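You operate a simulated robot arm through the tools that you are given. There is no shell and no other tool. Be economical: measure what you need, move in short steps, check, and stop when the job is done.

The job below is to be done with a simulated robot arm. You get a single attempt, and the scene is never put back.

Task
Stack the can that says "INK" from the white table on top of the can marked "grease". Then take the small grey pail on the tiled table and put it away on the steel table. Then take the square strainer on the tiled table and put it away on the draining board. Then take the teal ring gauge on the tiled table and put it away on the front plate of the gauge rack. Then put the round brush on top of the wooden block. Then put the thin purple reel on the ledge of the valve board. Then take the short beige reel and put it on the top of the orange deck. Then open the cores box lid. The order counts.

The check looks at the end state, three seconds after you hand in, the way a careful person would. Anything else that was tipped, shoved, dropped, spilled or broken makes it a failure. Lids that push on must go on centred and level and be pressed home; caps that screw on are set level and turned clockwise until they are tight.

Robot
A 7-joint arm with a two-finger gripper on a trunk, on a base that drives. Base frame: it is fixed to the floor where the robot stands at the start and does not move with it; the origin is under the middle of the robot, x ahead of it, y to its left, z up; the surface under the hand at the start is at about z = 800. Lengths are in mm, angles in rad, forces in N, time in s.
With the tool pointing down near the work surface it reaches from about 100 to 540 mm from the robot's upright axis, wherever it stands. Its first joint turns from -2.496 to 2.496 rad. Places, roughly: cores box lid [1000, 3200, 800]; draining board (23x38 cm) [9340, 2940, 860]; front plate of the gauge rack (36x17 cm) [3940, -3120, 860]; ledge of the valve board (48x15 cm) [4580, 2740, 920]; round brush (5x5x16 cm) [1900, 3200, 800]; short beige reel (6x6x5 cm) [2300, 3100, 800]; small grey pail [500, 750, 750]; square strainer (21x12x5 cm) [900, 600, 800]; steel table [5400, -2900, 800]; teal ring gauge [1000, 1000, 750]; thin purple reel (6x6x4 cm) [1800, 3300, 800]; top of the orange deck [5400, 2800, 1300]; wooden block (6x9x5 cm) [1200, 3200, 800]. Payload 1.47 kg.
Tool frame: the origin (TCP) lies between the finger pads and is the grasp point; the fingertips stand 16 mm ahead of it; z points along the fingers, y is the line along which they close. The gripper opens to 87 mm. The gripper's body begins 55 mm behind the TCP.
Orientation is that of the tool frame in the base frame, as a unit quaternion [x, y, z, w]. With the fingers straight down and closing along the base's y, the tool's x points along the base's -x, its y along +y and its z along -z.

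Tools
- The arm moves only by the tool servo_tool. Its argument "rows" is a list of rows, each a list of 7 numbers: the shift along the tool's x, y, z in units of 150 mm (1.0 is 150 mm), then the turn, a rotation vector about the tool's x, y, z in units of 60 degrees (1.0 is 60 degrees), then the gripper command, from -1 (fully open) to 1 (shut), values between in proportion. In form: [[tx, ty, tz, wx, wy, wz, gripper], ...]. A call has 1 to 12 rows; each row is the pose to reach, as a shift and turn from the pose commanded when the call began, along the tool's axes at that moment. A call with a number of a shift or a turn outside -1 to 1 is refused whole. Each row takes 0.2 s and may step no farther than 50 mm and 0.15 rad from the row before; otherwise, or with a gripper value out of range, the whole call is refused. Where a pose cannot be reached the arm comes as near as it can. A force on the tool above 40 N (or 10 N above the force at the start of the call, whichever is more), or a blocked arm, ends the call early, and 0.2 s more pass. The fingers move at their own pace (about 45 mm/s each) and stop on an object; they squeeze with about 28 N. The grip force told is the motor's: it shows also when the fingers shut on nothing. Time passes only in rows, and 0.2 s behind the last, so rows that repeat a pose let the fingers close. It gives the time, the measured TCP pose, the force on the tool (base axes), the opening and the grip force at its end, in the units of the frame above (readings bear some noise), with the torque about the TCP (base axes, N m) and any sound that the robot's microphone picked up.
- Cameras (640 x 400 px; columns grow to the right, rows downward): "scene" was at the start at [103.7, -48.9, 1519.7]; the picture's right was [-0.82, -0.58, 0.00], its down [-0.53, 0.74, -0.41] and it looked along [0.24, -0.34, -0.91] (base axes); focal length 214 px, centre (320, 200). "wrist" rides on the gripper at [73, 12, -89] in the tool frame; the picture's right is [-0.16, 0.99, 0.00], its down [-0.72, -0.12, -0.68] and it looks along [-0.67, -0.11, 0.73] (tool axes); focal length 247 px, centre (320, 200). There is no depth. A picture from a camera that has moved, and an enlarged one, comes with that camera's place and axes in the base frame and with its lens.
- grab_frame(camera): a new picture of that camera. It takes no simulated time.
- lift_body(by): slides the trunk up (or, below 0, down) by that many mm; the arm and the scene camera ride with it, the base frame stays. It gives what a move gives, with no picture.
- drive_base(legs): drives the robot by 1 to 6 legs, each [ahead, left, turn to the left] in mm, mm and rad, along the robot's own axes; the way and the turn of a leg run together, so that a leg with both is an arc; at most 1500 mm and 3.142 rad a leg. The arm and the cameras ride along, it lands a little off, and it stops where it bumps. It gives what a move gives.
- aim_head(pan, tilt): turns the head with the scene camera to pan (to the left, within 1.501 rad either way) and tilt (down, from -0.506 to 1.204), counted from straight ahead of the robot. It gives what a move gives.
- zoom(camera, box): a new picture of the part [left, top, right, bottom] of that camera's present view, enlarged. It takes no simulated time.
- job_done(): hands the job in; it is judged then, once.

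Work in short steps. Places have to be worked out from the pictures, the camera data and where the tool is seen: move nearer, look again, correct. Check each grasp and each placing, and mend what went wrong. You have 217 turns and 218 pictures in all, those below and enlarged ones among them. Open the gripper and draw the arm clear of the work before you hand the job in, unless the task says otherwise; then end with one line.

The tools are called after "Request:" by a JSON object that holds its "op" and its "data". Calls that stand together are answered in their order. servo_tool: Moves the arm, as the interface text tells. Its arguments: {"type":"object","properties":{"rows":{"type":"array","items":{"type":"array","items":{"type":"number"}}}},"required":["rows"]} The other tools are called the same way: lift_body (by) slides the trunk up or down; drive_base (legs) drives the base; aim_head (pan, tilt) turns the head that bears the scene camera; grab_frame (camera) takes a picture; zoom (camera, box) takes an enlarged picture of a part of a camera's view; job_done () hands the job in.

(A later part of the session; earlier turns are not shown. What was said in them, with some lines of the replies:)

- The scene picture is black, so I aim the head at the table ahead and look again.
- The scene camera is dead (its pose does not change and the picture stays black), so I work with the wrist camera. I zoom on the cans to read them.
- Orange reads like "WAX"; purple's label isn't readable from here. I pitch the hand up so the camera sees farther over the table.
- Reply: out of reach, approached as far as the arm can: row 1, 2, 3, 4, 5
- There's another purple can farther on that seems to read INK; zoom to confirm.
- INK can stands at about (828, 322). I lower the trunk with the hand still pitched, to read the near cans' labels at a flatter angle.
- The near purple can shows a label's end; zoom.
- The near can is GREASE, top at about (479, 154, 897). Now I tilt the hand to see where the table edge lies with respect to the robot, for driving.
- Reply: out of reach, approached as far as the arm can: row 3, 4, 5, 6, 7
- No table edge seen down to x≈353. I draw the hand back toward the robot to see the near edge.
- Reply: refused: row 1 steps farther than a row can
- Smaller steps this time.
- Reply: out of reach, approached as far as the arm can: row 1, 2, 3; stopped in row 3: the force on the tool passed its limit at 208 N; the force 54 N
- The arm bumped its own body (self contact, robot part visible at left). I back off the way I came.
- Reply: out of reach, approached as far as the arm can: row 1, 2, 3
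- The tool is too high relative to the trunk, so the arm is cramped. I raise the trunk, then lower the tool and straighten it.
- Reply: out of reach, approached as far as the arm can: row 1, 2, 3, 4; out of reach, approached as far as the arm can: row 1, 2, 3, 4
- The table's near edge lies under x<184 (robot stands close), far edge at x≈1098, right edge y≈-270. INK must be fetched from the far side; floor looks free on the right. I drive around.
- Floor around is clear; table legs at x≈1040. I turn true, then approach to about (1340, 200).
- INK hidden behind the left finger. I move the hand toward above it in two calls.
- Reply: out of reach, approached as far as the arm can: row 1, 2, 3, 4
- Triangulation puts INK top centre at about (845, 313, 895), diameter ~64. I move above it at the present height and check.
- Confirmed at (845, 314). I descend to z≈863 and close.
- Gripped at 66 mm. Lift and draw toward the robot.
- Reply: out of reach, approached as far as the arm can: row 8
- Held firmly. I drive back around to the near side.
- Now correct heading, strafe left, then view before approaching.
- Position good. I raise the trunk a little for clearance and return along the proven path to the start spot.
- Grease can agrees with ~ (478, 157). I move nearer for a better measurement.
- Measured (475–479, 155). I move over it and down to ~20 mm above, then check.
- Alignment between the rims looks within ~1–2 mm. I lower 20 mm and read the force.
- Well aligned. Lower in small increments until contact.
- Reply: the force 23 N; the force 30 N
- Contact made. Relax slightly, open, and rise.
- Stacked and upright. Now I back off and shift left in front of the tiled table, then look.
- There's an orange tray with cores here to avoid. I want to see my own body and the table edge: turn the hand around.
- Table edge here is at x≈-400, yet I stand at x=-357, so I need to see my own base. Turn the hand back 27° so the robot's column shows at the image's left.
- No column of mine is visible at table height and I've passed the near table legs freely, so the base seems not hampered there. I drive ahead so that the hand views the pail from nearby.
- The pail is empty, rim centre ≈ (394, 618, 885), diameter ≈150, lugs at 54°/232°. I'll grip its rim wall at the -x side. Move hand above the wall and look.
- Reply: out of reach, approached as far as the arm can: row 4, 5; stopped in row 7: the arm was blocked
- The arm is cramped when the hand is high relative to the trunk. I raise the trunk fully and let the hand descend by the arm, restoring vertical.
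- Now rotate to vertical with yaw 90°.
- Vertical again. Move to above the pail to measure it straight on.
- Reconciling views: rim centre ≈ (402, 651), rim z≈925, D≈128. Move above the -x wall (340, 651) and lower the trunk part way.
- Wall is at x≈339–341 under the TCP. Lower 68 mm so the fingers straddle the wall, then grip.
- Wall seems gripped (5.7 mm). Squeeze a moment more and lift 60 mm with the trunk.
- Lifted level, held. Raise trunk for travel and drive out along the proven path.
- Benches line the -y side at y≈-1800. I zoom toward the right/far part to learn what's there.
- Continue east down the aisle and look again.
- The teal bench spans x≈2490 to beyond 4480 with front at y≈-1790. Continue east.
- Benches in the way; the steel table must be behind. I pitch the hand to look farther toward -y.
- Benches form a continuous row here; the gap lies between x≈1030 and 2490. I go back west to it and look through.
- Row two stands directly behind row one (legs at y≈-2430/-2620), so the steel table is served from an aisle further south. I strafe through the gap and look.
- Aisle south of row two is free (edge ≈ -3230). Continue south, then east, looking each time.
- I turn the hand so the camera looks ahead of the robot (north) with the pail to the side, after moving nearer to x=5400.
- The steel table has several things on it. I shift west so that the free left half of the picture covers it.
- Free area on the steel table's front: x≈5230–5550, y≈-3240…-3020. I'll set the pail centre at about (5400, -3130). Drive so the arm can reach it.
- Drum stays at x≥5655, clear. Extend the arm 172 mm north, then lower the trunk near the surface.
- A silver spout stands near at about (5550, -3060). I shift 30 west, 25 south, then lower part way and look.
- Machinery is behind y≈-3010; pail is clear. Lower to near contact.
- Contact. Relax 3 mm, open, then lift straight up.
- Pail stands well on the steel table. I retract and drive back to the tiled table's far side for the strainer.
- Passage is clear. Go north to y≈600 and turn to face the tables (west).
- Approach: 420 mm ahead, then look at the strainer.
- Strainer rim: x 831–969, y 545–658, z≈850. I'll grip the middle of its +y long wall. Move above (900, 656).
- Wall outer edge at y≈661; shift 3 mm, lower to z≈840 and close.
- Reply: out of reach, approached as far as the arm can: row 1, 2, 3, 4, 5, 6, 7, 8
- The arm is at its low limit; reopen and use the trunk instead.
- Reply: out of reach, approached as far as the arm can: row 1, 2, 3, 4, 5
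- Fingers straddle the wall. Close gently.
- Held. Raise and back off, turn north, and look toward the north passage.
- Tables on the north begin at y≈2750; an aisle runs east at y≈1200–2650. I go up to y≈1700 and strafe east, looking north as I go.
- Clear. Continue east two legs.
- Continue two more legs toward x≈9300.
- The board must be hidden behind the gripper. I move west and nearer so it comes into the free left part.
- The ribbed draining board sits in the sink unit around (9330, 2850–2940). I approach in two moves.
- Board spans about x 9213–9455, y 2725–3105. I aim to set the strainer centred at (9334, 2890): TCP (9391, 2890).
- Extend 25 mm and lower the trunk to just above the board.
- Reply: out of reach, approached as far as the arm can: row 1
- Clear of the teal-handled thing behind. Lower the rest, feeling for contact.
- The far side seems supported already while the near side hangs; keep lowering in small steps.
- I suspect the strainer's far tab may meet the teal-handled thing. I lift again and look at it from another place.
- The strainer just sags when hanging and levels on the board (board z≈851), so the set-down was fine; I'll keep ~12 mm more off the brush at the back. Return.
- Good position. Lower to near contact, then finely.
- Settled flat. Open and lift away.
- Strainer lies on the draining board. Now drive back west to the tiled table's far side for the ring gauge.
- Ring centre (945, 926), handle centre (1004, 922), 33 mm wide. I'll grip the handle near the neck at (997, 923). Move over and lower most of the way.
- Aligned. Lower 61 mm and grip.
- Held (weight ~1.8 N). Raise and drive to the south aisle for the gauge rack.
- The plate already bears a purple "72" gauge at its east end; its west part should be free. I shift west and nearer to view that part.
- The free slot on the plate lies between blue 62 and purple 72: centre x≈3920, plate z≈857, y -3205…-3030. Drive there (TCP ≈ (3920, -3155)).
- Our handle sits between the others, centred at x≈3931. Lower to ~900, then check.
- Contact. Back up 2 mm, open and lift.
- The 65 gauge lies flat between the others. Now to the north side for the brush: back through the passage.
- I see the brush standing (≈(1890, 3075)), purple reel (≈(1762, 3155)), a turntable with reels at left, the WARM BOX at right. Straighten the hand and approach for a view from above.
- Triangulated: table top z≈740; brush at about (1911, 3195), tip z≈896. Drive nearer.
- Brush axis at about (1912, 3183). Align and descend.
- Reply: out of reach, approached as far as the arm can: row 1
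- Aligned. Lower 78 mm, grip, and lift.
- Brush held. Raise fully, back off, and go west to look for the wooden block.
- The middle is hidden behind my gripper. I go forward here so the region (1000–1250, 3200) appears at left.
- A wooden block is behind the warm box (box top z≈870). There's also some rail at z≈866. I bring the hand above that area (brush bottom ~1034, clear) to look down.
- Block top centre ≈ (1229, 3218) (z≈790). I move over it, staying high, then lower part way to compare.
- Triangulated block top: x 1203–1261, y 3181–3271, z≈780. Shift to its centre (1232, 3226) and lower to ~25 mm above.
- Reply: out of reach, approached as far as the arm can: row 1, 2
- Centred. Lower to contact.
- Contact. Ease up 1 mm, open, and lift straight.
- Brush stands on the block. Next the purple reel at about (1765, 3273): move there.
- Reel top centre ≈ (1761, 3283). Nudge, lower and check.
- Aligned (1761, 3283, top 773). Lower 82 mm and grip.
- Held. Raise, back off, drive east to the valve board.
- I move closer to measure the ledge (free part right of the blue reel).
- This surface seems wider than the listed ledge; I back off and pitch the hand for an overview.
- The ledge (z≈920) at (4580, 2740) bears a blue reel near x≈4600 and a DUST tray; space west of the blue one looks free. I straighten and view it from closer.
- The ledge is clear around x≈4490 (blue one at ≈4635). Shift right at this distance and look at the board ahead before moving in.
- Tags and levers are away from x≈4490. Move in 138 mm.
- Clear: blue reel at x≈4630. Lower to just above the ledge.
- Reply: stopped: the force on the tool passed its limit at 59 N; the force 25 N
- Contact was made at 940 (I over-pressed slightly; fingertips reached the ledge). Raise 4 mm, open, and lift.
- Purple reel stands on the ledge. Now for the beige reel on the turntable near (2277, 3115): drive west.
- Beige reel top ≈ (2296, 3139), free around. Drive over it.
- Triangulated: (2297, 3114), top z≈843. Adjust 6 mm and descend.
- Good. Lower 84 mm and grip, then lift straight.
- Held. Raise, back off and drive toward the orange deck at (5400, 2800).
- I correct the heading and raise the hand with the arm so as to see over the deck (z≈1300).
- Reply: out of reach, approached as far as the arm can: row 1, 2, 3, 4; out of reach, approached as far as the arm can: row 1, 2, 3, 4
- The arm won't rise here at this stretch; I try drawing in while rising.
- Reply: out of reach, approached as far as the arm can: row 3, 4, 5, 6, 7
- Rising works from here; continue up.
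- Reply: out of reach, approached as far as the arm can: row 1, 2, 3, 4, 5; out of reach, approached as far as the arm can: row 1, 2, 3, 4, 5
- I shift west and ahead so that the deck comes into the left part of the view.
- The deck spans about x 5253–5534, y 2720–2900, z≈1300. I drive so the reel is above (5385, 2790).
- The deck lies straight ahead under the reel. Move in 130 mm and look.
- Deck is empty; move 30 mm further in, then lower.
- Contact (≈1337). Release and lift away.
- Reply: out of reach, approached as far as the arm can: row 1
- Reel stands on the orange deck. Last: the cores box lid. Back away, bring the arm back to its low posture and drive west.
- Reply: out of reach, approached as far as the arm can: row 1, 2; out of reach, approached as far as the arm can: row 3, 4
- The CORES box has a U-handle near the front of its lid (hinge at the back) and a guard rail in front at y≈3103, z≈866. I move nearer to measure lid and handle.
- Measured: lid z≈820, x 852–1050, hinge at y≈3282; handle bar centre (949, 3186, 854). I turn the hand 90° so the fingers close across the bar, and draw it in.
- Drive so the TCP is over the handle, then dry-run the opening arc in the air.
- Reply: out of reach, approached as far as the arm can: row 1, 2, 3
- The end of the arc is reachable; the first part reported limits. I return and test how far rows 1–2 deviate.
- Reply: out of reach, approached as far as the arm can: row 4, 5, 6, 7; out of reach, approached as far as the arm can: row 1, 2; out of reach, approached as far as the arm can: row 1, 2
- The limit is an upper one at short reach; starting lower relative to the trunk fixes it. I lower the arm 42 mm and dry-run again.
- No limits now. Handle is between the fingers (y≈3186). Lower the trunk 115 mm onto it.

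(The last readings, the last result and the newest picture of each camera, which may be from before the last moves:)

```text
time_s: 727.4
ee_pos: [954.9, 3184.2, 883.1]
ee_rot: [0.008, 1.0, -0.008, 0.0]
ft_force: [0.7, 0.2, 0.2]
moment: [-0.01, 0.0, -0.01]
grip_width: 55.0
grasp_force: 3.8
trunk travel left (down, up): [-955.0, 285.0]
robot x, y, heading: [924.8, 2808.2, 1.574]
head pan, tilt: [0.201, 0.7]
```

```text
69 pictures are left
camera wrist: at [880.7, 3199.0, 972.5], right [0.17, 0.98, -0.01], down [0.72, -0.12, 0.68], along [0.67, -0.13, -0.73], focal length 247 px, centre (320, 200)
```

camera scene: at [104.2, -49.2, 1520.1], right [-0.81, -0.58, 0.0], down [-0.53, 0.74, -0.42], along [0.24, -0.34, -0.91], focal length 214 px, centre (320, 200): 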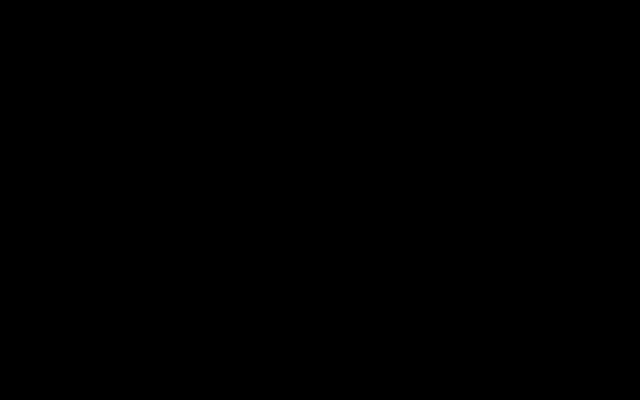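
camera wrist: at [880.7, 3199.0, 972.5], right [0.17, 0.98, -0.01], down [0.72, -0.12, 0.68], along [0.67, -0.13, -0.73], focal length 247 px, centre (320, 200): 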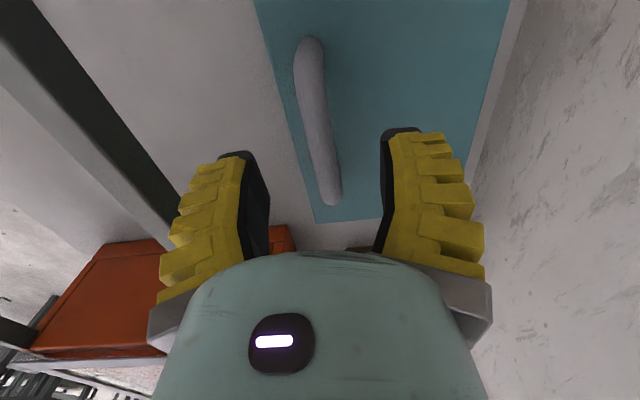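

Request:
{"op": "servo_tool", "data": {"rows": [[0.06, 0.01, 0, 0, 0, 0, -0.15]]}}

Request:
{"op": "lift_body", "data": {"by": -30}}

Request:
{"op": "servo_tool", "data": {"rows": [[0, 0, 0, 0, 0, 0, 0.5], [0, 0, 0, 0, 0, 0, 1], [0, 0, 0, 0, 0, 0, 1], [0, 0, 0, 0, 0, 0, 1]]}}

Request:
{"op": "grab_frame", "data": {"camera": "wrist"}}

```text
time_s: 727.8
ee_pos: [944.5, 3186.8, 884.2]
ee_rot: [0.008, 1.0, -0.008, 0.001]
ft_force: [-0.9, 0.8, -0.4]
moment: [0.02, -0.01, -0.03]
grip_width: 55.2
grasp_force: 4.1
trunk travel left (down, up): [-955.0, 285.0]
robot x, y, heading: [925.6, 2810.1, 1.571]
head pan, tilt: [0.201, 0.7]
```

```text
time_s: 728.5
ee_pos: [942.8, 3186.0, 854.4]
ee_rot: [0.008, 1.0, -0.008, 0.001]
ft_force: [0.0, -0.2, -0.4]
moment: [0.02, 0.0, -0.01]
grip_width: 55.1
grasp_force: 3.7
trunk travel left (down, up): [-925.0, 315.0]
robot x, y, heading: [924.8, 2808.1, 1.57]
head pan, tilt: [0.201, 0.7]
```

```text
time_s: 729.5
ee_pos: [942.9, 3190.7, 854.8]
ee_rot: [0.006, 1.0, -0.005, 0.001]
ft_force: [-0.1, 7.5, -4.3]
moment: [-0.07, 0.0, 0.18]
grip_width: 6.1
grasp_force: 20.5
trunk travel left (down, up): [-925.0, 315.0]
robot x, y, heading: [924.7, 2806.3, 1.574]
head pan, tilt: [0.201, 0.7]
```

```text
68 pictures are left
camera wrist: at [871.4, 3204.0, 943.7], right [0.17, 0.99, -0.01], down [0.72, -0.12, 0.68], along [0.67, -0.12, -0.73], focal length 247 px, centre (320, 200)
```

wrist: 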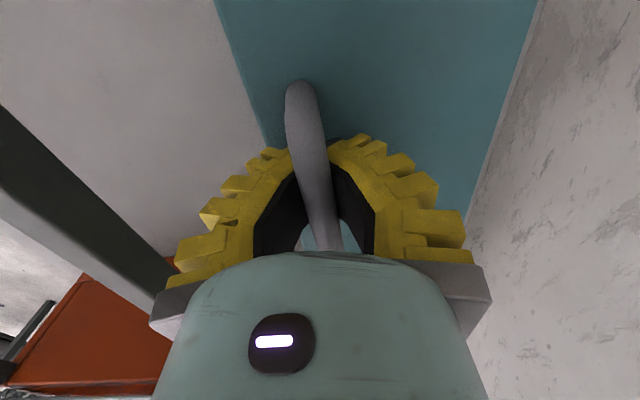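

Bar gripped. Follow the arc to about 30° and check.

Request:
{"op": "servo_tool", "data": {"rows": [[0, 0, 0, 0, 0, 0, 1], [0, 0.016, -0.04, 0, 0, 0, 1], [0, 0.036, -0.078, 0, 0, 0, 1], [0, 0.058, -0.115, 0, 0, 0, 1], [0, 0.082, -0.149, 0, 0, 0, 1], [0, 0.135, -0.213, 0, 0, 0, 1], [0, 0.2, -0.272, 0, 0, 0, 1]]}}

Request:
{"op": "grab_frame", "data": {"camera": "wrist"}}

```text
time_s: 730.7
ee_pos: [944.4, 3205.4, 875.6]
ee_rot: [0.003, 1.0, 0.0, 0.002]
ft_force: [-4.4, 14.1, -13.2]
moment: [-0.19, 0.11, 0.02]
grip_width: 5.9
grasp_force: 29.5
trunk travel left (down, up): [-925.0, 315.0]
robot x, y, heading: [925.7, 2806.3, 1.569]
head pan, tilt: [0.201, 0.7]
stopped in row 5: the force on the tool passed its limit at 44 N (the readings are from after the stop); the commanded pose is now the measured one
```

```text
67 pictures are left
camera wrist: at [871.5, 3218.4, 964.6], right [0.17, 0.99, 0.0], down [0.72, -0.12, 0.68], along [0.67, -0.11, -0.73], focal length 247 px, centre (320, 200)
```

wrist: 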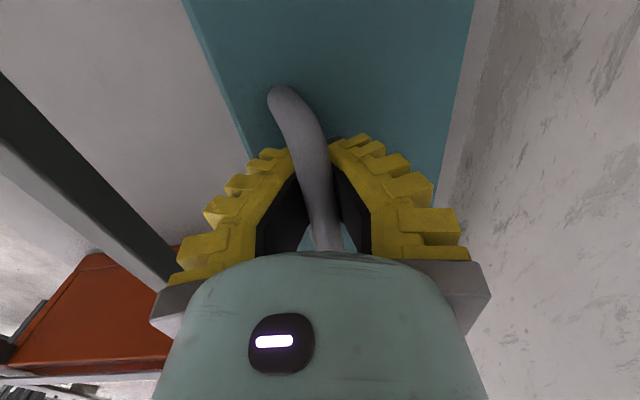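

The lid moves (~15°) but side force built up: my arc lagged in +y. I continue with a corrected arc in finer steps.

Request:
{"op": "servo_tool", "data": {"rows": [[0, 0.02, 0, 0, 0, 0, 1], [0, 0.034, -0.02, 0, 0, 0, 1], [0, 0.054, -0.04, 0, 0, 0, 1], [0, 0.075, -0.058, 0, 0, 0, 1], [0, 0.097, -0.077, 0, 0, 0, 1]]}}

Request:
{"op": "grab_frame", "data": {"camera": "wrist"}}

```text
time_s: 731.9
ee_pos: [944.6, 3217.6, 888.4]
ee_rot: [0.005, 1.0, -0.003, 0.001]
ft_force: [-3.4, 18.9, -26.8]
moment: [-0.3, -0.08, 0.22]
grip_width: 5.8
grasp_force: 29.1
trunk travel left (down, up): [-925.0, 315.0]
robot x, y, heading: [924.8, 2806.7, 1.569]
head pan, tilt: [0.201, 0.7]
```

```text
66 pictures are left
camera wrist: at [871.5, 3231.6, 975.6], right [0.17, 0.99, 0.0], down [0.72, -0.12, 0.68], along [0.67, -0.12, -0.73], focal length 247 px, centre (320, 200)
```

wrist: 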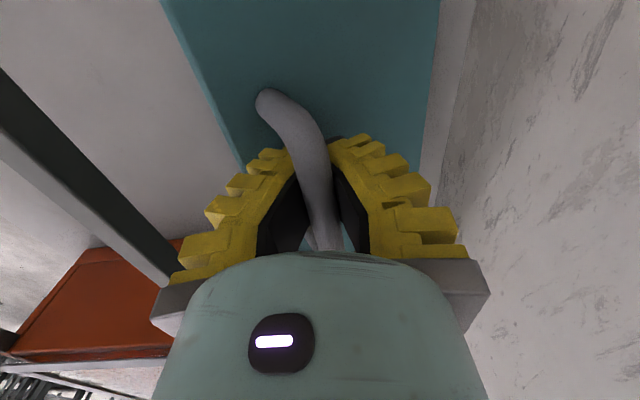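

Path fits a hinge at about (3282, 812), R≈98; radial pull ~30 N so I stay slightly inside. Continue to ~45°.

Request:
{"op": "servo_tool", "data": {"rows": [[0, 0.02, -0.01, 0, 0, 0, 1], [0, 0.039, -0.03, 0, 0, 0, 1], [0, 0.065, -0.046, 0, 0, 0, 1], [0, 0.087, -0.06, 0, 0, 0, 1], [0, 0.112, -0.073, 0, 0, 0, 1], [0, 0.137, -0.085, 0, 0, 0, 1], [0, 0.19, -0.105, 0, 0, 0, 1]]}}

Request:
{"op": "grab_frame", "data": {"camera": "wrist"}}

```text
time_s: 732.9
ee_pos: [944.2, 3231.1, 895.1]
ee_rot: [0.006, 1.0, -0.001, 0.003]
ft_force: [-3.9, 10.6, -20.6]
moment: [-0.2, 0.16, 0.02]
grip_width: 5.9
grasp_force: 29.5
trunk travel left (down, up): [-925.0, 315.0]
robot x, y, heading: [923.1, 2807.0, 1.572]
head pan, tilt: [0.201, 0.7]
stopped in row 4: the force on the tool passed its limit at 43 N (the readings are from after the stop); the commanded pose is now the measured one
```

```text
65 pictures are left
camera wrist: at [871.6, 3244.5, 984.2], right [0.17, 0.99, 0.0], down [0.72, -0.12, 0.68], along [0.67, -0.12, -0.73], focal length 247 px, centre (320, 200)
```

wrist: 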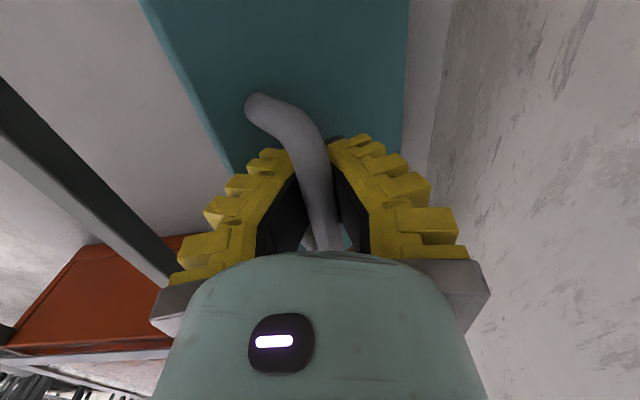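

Still mostly radial pull. I relax toward the hinge and go on tangentially with a flatter path.

Request:
{"op": "servo_tool", "data": {"rows": [[0, 0.015, 0.022, 0, 0, 0, 1], [0, 0.04, 0.012, 0, 0, 0, 1], [0, 0.065, 0.0, 0, 0, 0, 1], [0, 0.09, -0.01, 0, 0, 0, 1]]}}

```text
time_s: 733.9
ee_pos: [945.9, 3242.5, 896.2]
ee_rot: [0.006, 1.0, -0.002, 0.003]
ft_force: [-0.4, 0.8, 0.7]
moment: [-0.03, -0.01, 0.01]
grip_width: 0.0
grasp_force: 28.6
trunk travel left (down, up): [-925.0, 315.0]
robot x, y, heading: [921.6, 2804.5, 1.57]
head pan, tilt: [0.201, 0.7]
```

The bar slipped out of the grip. Look.

Request:
{"op": "grab_frame", "data": {"camera": "wrist"}}

```text
64 pictures are left
camera wrist: at [872.5, 3255.7, 984.6], right [0.17, 0.99, 0.0], down [0.72, -0.12, 0.68], along [0.67, -0.12, -0.73], focal length 247 px, centre (320, 200)
```

wrist: 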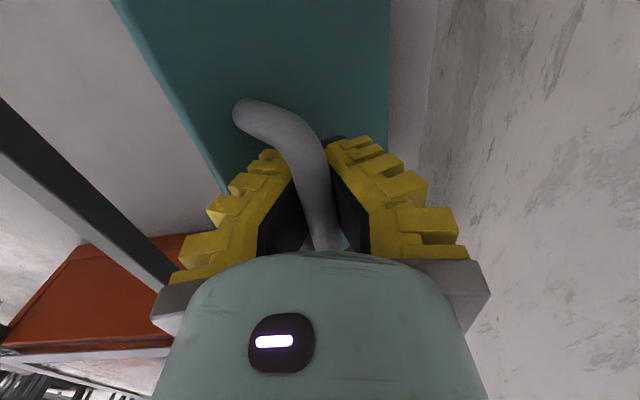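

The fingers are now shut beneath the bar (it sits in the loop above the tips), with no load — a hook that lets the bar turn freely. I continue the arc.

Request:
{"op": "servo_tool", "data": {"rows": [[0, 0.05, -0.04, 0, 0, 0, 1], [0, 0.113, -0.06, 0, 0, 0, 1], [0, 0.17, -0.075, 0, 0, 0, 1], [0, 0.23, -0.082, 0, 0, 0, 1]]}}

Request:
{"op": "grab_frame", "data": {"camera": "wrist"}}

```text
time_s: 734.9
ee_pos: [946.6, 3276.1, 908.4]
ee_rot: [0.006, 1.0, -0.003, 0.001]
ft_force: [0.1, 1.1, -11.6]
moment: [-0.01, 0.02, 0.12]
grip_width: 6.0
grasp_force: 28.6
trunk travel left (down, up): [-925.0, 315.0]
robot x, y, heading: [926.7, 2806.8, 1.574]
head pan, tilt: [0.201, 0.7]
```

```text
63 pictures are left
camera wrist: at [872.6, 3289.4, 996.6], right [0.17, 0.99, -0.01], down [0.72, -0.12, 0.68], along [0.67, -0.12, -0.73], focal length 247 px, centre (320, 200)
```

wrist: 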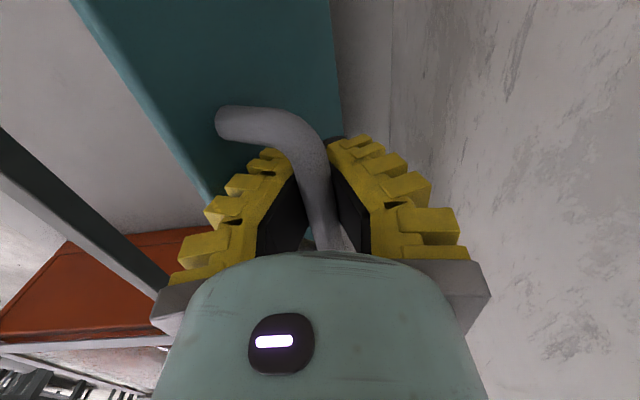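

Opening well (~55°). Continue over the top of the arc.

Request:
{"op": "servo_tool", "data": {"rows": [[0, 0.06, -0.01, 0, 0, 0, 1], [0, 0.12, -0.015, 0, 0, 0, 1], [0, 0.18, -0.01, 0, 0, 0, 1], [0, 0.24, 0.0, 0, 0, 0, 1]]}}

Request:
{"op": "grab_frame", "data": {"camera": "wrist"}}

```text
time_s: 735.9
ee_pos: [946.4, 3309.5, 906.2]
ee_rot: [0.006, 1.0, -0.006, 0.003]
ft_force: [0.8, -5.2, -19.6]
moment: [-0.02, 0.34, 0.11]
grip_width: 5.8
grasp_force: 29.2
trunk travel left (down, up): [-925.0, 315.0]
robot x, y, heading: [923.2, 2805.2, 1.574]
head pan, tilt: [0.201, 0.7]
```

```text
62 pictures are left
camera wrist: at [872.6, 3322.8, 995.1], right [0.17, 0.99, -0.01], down [0.72, -0.12, 0.68], along [0.67, -0.12, -0.73], focal length 247 px, centre (320, 200)
```

wrist: 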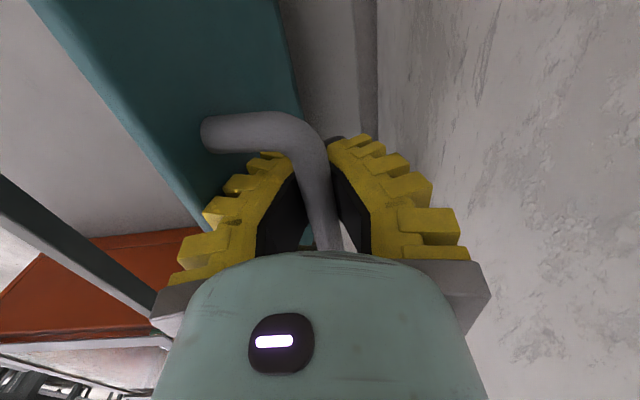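

~78°. Continue downward-back past vertical.

Request:
{"op": "servo_tool", "data": {"rows": [[0, 0.04, 0.03, 0, 0, 0, 1], [0, 0.09, 0.05, 0, 0, 0, 1], [0, 0.14, 0.08, 0, 0, 0, 1], [0, 0.185, 0.11, 0, 0, 0, 1]]}}

Request:
{"op": "grab_frame", "data": {"camera": "wrist"}}

```text
time_s: 736.9
ee_pos: [943.5, 3329.1, 890.2]
ee_rot: [-0.001, 1.0, -0.016, -0.001]
ft_force: [0.2, 0.4, 8.0]
moment: [-0.29, -0.13, 0.02]
grip_width: 0.0
grasp_force: 28.4
out of reach, approached as far as the arm can: row 4
trunk travel left (down, up): [-925.0, 315.0]
robot x, y, heading: [926.9, 2805.0, 1.574]
head pan, tilt: [0.201, 0.7]
```

```text
61 pictures are left
camera wrist: at [870.9, 3341.9, 978.6], right [0.16, 0.99, -0.03], down [0.73, -0.09, 0.68], along [0.67, -0.13, -0.73], focal length 247 px, centre (320, 200)
```

wrist: 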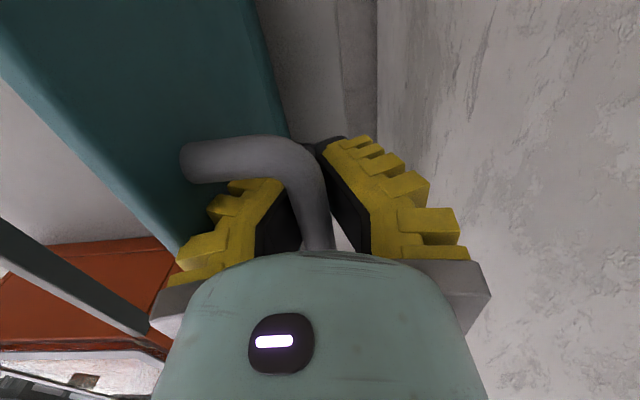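

Lid is about vertical. I push it a little past vertical by creeping the base forward and lowering slightly.

Request:
{"op": "lift_body", "data": {"by": -6}}

Request:
{"op": "drive_base", "data": {"legs": [[15, 0, 0]]}}

Request:
{"op": "grab_frame", "data": {"camera": "wrist"}}

```text
time_s: 737.4
ee_pos: [943.8, 3334.5, 887.7]
ee_rot: [-0.001, 1.0, -0.01, -0.002]
ft_force: [-0.5, 1.4, 26.5]
moment: [-1.21, -0.41, 0.08]
grip_width: 0.0
grasp_force: 29.3
trunk travel left (down, up): [-920.0, 320.0]
robot x, y, heading: [922.7, 2807.4, 1.571]
head pan, tilt: [0.201, 0.7]
stopped: the force on the tool passed its limit at 42 N (the readings are from after the stop); the commanded pose is now the measured one
```

```text
time_s: 738.2
ee_pos: [943.6, 3343.2, 886.4]
ee_rot: [0.0, 1.0, -0.014, -0.001]
ft_force: [-0.4, -4.7, 17.5]
moment: [-1.34, -0.48, 0.2]
grip_width: 6.5
grasp_force: 30.1
trunk travel left (down, up): [-920.0, 320.0]
robot x, y, heading: [921.3, 2822.6, 1.573]
head pan, tilt: [0.201, 0.7]
```

```text
60 pictures are left
camera wrist: at [871.1, 3358.5, 974.5], right [0.16, 0.99, -0.03], down [0.73, -0.1, 0.68], along [0.67, -0.13, -0.73], focal length 247 px, centre (320, 200)
```

wrist: 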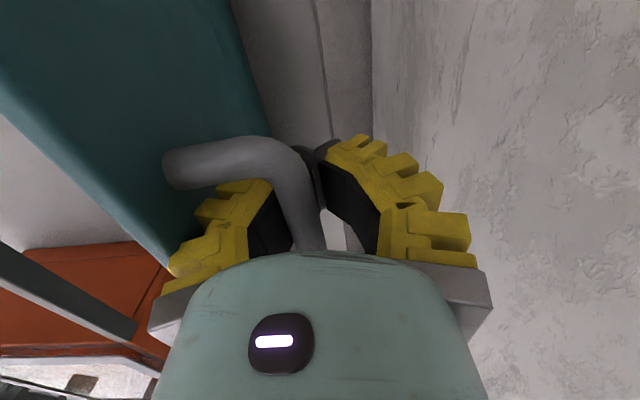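

Palm pressing on the bar: ease up 8 mm, then push a bit farther back.

Request:
{"op": "lift_body", "data": {"by": 8}}

Request:
{"op": "drive_base", "data": {"legs": [[18, 0, 0]]}}

Request:
{"op": "grab_frame", "data": {"camera": "wrist"}}

```text
time_s: 738.8
ee_pos: [944.4, 3338.8, 890.9]
ee_rot: [0.0, 1.0, -0.019, -0.001]
ft_force: [0.5, -6.8, -16.5]
moment: [0.32, -0.04, 0.0]
grip_width: 0.0
grasp_force: 28.3
trunk travel left (down, up): [-928.0, 312.0]
robot x, y, heading: [925.1, 2822.1, 1.571]
head pan, tilt: [0.201, 0.7]
```

```text
time_s: 740.1
ee_pos: [942.8, 3344.0, 887.6]
ee_rot: [-0.001, 0.999, -0.033, -0.001]
ft_force: [0.8, -8.2, -11.7]
moment: [0.07, 0.07, 0.0]
grip_width: 0.0
grasp_force: 29.2
trunk travel left (down, up): [-928.0, 312.0]
robot x, y, heading: [924.1, 2835.8, 1.571]
head pan, tilt: [0.201, 0.7]
stopped in leg 1: the force on the tool passed its limit at 41 N (the readings are from after the stop); the commanded pose is now the measured one
```

```text
59 pictures are left
camera wrist: at [871.1, 3361.7, 976.1], right [0.16, 0.99, -0.07], down [0.73, -0.07, 0.68], along [0.67, -0.16, -0.73], focal length 247 px, centre (320, 200)
```

wrist: 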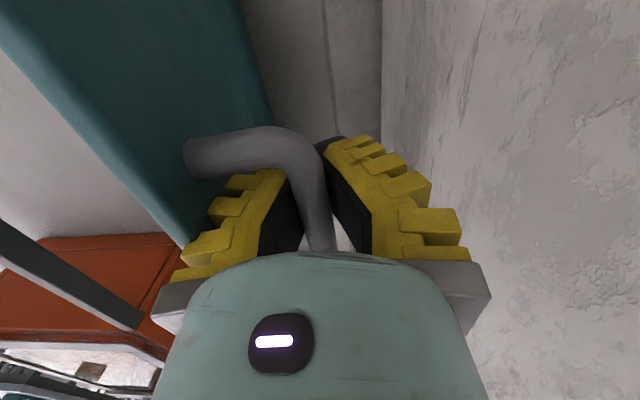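

The lid has reached its stop (~95°). I open the fingers just enough to clear the bar and raise slowly.

Request:
{"op": "servo_tool", "data": {"rows": [[0, -0.02, 0, 0, 0, 0, 0.7], [0, -0.02, 0, 0, 0, 0, 0.48], [0, -0.02, 0, 0, 0, 0, 0.48], [0, -0.02, 0, 0, 0, 0, 0.48]]}}

Request:
{"op": "grab_frame", "data": {"camera": "wrist"}}

```text
time_s: 741.1
ee_pos: [942.7, 3347.3, 890.5]
ee_rot: [-0.001, 1.0, -0.027, -0.001]
ft_force: [-0.9, -0.2, 0.4]
moment: [0.0, -0.01, 0.03]
grip_width: 29.3
grasp_force: 4.3
trunk travel left (down, up): [-928.0, 312.0]
robot x, y, heading: [923.7, 2839.3, 1.571]
head pan, tilt: [0.201, 0.7]
```

```text
58 pictures are left
camera wrist: at [870.9, 3364.5, 979.3], right [0.16, 0.99, -0.05], down [0.73, -0.08, 0.68], along [0.67, -0.15, -0.73], focal length 247 px, centre (320, 200)
```

wrist: 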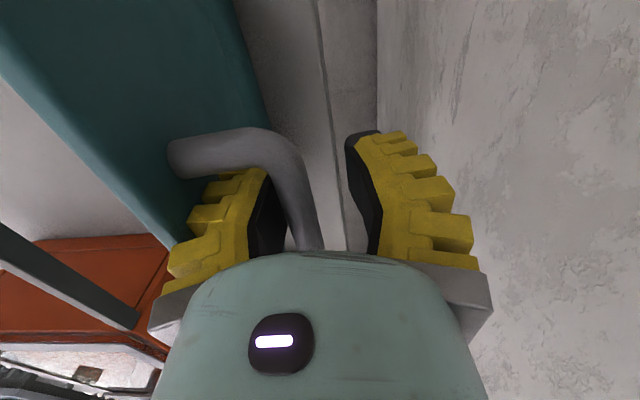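

Lid rests by itself (no load). Raise slowly.

Request:
{"op": "lift_body", "data": {"by": 30}}

Request:
{"op": "grab_frame", "data": {"camera": "wrist"}}

```text
time_s: 741.8
ee_pos: [944.4, 3346.9, 921.3]
ee_rot: [0.0, 1.0, -0.028, -0.002]
ft_force: [-0.9, -1.0, -1.0]
moment: [0.0, -0.01, 0.0]
grip_width: 28.9
grasp_force: 4.4
trunk travel left (down, up): [-958.0, 282.0]
robot x, y, heading: [924.2, 2839.8, 1.568]
head pan, tilt: [0.201, 0.7]
```

```text
57 pictures are left
camera wrist: at [871.0, 3364.1, 1009.1], right [0.16, 0.99, -0.05], down [0.73, -0.08, 0.68], along [0.67, -0.15, -0.73], focal length 247 px, centre (320, 200)
```

wrist: 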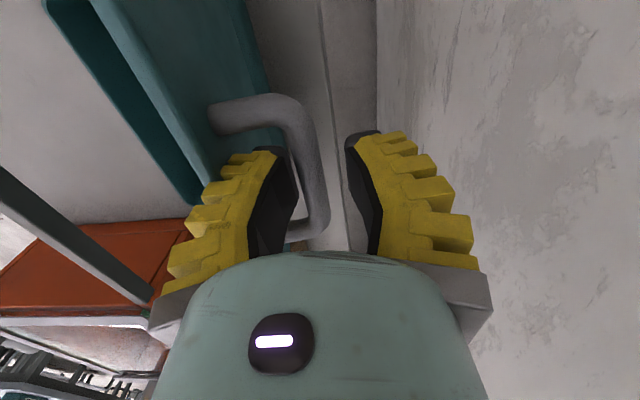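

Lid stays. Raise another 80.

Request:
{"op": "lift_body", "data": {"by": 80}}

Request:
{"op": "grab_frame", "data": {"camera": "wrist"}}

```text
time_s: 743.0
ee_pos: [943.3, 3347.9, 999.3]
ee_rot: [0.0, 1.0, -0.029, -0.003]
ft_force: [0.0, -0.1, 0.0]
moment: [0.0, -0.01, -0.02]
grip_width: 29.0
grasp_force: 4.8
trunk travel left (down, up): [-1038.0, 202.0]
robot x, y, heading: [926.2, 2838.5, 1.575]
head pan, tilt: [0.201, 0.7]
```

```text
56 pictures are left
camera wrist: at [871.0, 3364.2, 1089.0], right [0.16, 0.99, -0.05], down [0.73, -0.08, 0.68], along [0.67, -0.15, -0.73], focal length 247 px, centre (320, 200)
```

wrist: 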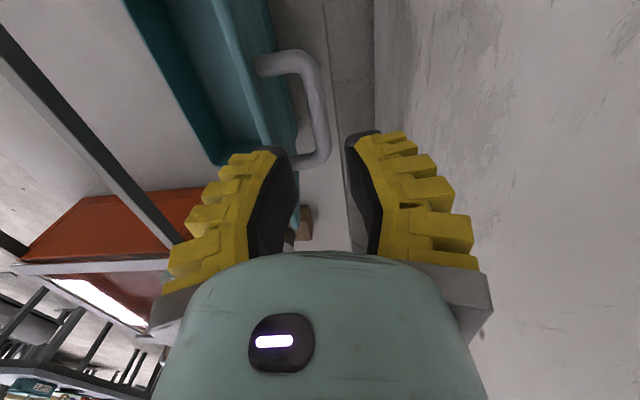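

The lid stands open, box interior visible. Raise further, back away and take a last look.

Request:
{"op": "lift_body", "data": {"by": 180}}

Request:
{"op": "drive_base", "data": {"legs": [[-380, 0, 0]]}}

Request:
{"op": "servo_tool", "data": {"rows": [[0, 0, 0, 0, 0, -0.14, -1], [0, 0, 0, 0, 0, -0.28, -1], [0, 0, 0, 0, 0, -0.42, -1], [0, 0, 0, 0, 0, -0.56, -1], [0, 0, 0, 0, 0, -0.7, -1], [0, 0, 0, 0, 0, -0.75, -1]]}}

Request:
{"op": "servo_tool", "data": {"rows": [[0, 0, 0, 0, 0, -0.14, -1], [0, 0, 0, 0, 0, -0.28, -1], [0, 0, 0, 0, 0, -0.42, -1], [0, 0, 0, 0, 0, -0.56, -1], [0, 0, 0, 0, 0, -0.7, -1]]}}

Request:
{"op": "grab_frame", "data": {"camera": "wrist"}}

```text
time_s: 745.0
ee_pos: [943.8, 3347.6, 1180.3]
ee_rot: [0.0, 1.0, -0.028, -0.001]
ft_force: [-0.2, -0.2, 0.2]
moment: [0.01, -0.01, 0.0]
grip_width: 28.9
grasp_force: 4.3
trunk travel left (down, up): [-1218.0, 22.0]
robot x, y, heading: [924.7, 2836.3, 1.577]
head pan, tilt: [0.201, 0.7]
```

```text
time_s: 747.4
ee_pos: [944.9, 2968.3, 1180.4]
ee_rot: [0.001, 1.0, -0.027, -0.002]
ft_force: [0.2, -0.3, 0.2]
moment: [0.02, 0.06, 0.01]
grip_width: 29.0
grasp_force: 4.3
trunk travel left (down, up): [-1218.0, 22.0]
robot x, y, heading: [924.8, 2463.9, 1.569]
head pan, tilt: [0.201, 0.7]
```

```text
time_s: 748.8
ee_pos: [944.5, 2968.7, 1181.3]
ee_rot: [-0.384, 0.923, -0.023, -0.012]
ft_force: [0.0, -0.7, 0.6]
moment: [-0.01, 0.03, 0.02]
grip_width: 86.8
grasp_force: 0.0
trunk travel left (down, up): [-1218.0, 22.0]
robot x, y, heading: [924.7, 2462.1, 1.569]
head pan, tilt: [0.201, 0.7]
```

```text
time_s: 750.0
ee_pos: [943.0, 2969.1, 1180.4]
ee_rot: [-0.689, 0.724, -0.019, -0.02]
ft_force: [0.1, 0.4, 0.4]
moment: [-0.02, -0.01, -0.02]
grip_width: 86.8
grasp_force: 0.0
trunk travel left (down, up): [-1218.0, 22.0]
robot x, y, heading: [922.0, 2459.4, 1.57]
head pan, tilt: [0.201, 0.7]
```

```text
55 pictures are left
camera wrist: at [929.5, 2902.4, 1273.9], right [-0.98, 0.21, -0.01], down [0.15, 0.75, 0.64], along [0.14, 0.62, -0.77], focal length 247 px, centre (320, 200)
```

wrist: 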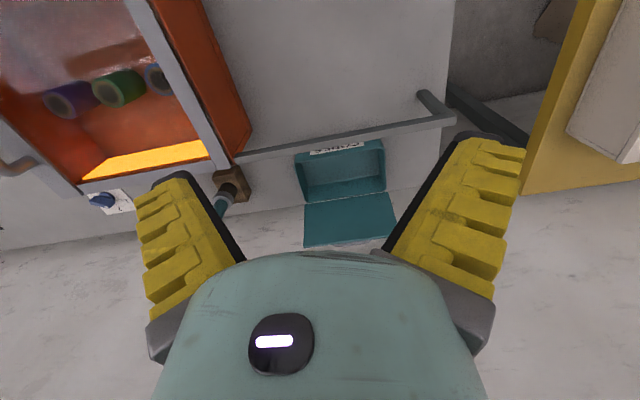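

Lid open, brush still on its block. I back well clear and hand in.

Request:
{"op": "drive_base", "data": {"legs": [[-500, 0, 0]]}}

Request:
{"op": "zoom", "data": {"camera": "wrist", "box": [150, 150, 450, 300]}}

```text
time_s: 753.0
ee_pos: [945.8, 2466.0, 1180.4]
ee_rot: [-0.685, 0.728, -0.018, -0.02]
ft_force: [-0.4, 1.3, -0.8]
moment: [0.0, -0.01, -0.02]
grip_width: 86.9
grasp_force: 0.2
trunk travel left (down, up): [-1218.0, 22.0]
robot x, y, heading: [921.9, 1956.0, 1.565]
head pan, tilt: [0.201, 0.7]
```

```text
2.13 times, centred on (300, 225) of wrist
camera zoom: at [931.2, 2398.7, 1273.9], right [-0.98, 0.22, -0.01], down [0.16, 0.75, 0.64], along [0.15, 0.62, -0.77], focal length 527 px, centre (363, 147)
```

zoom: 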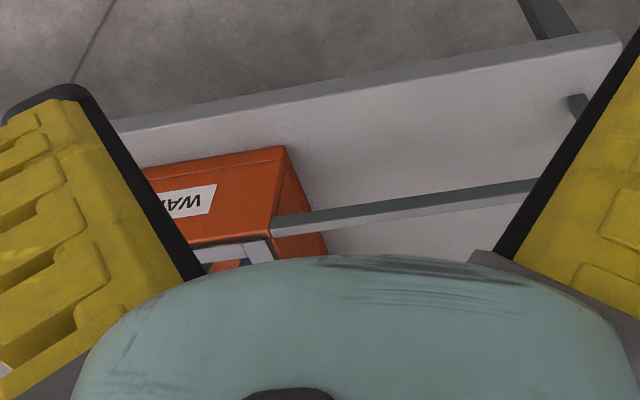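

The robot is clear of the work and the gripper is open and empty. I hand in.

Request:
{"op": "job_done", "data": {}}

```text
The job is handed in.
```

All eight steps were done in the order given. I checked each placement with the wrist camera right after making it, and the job is handed in with the gripper open and the arm clear.
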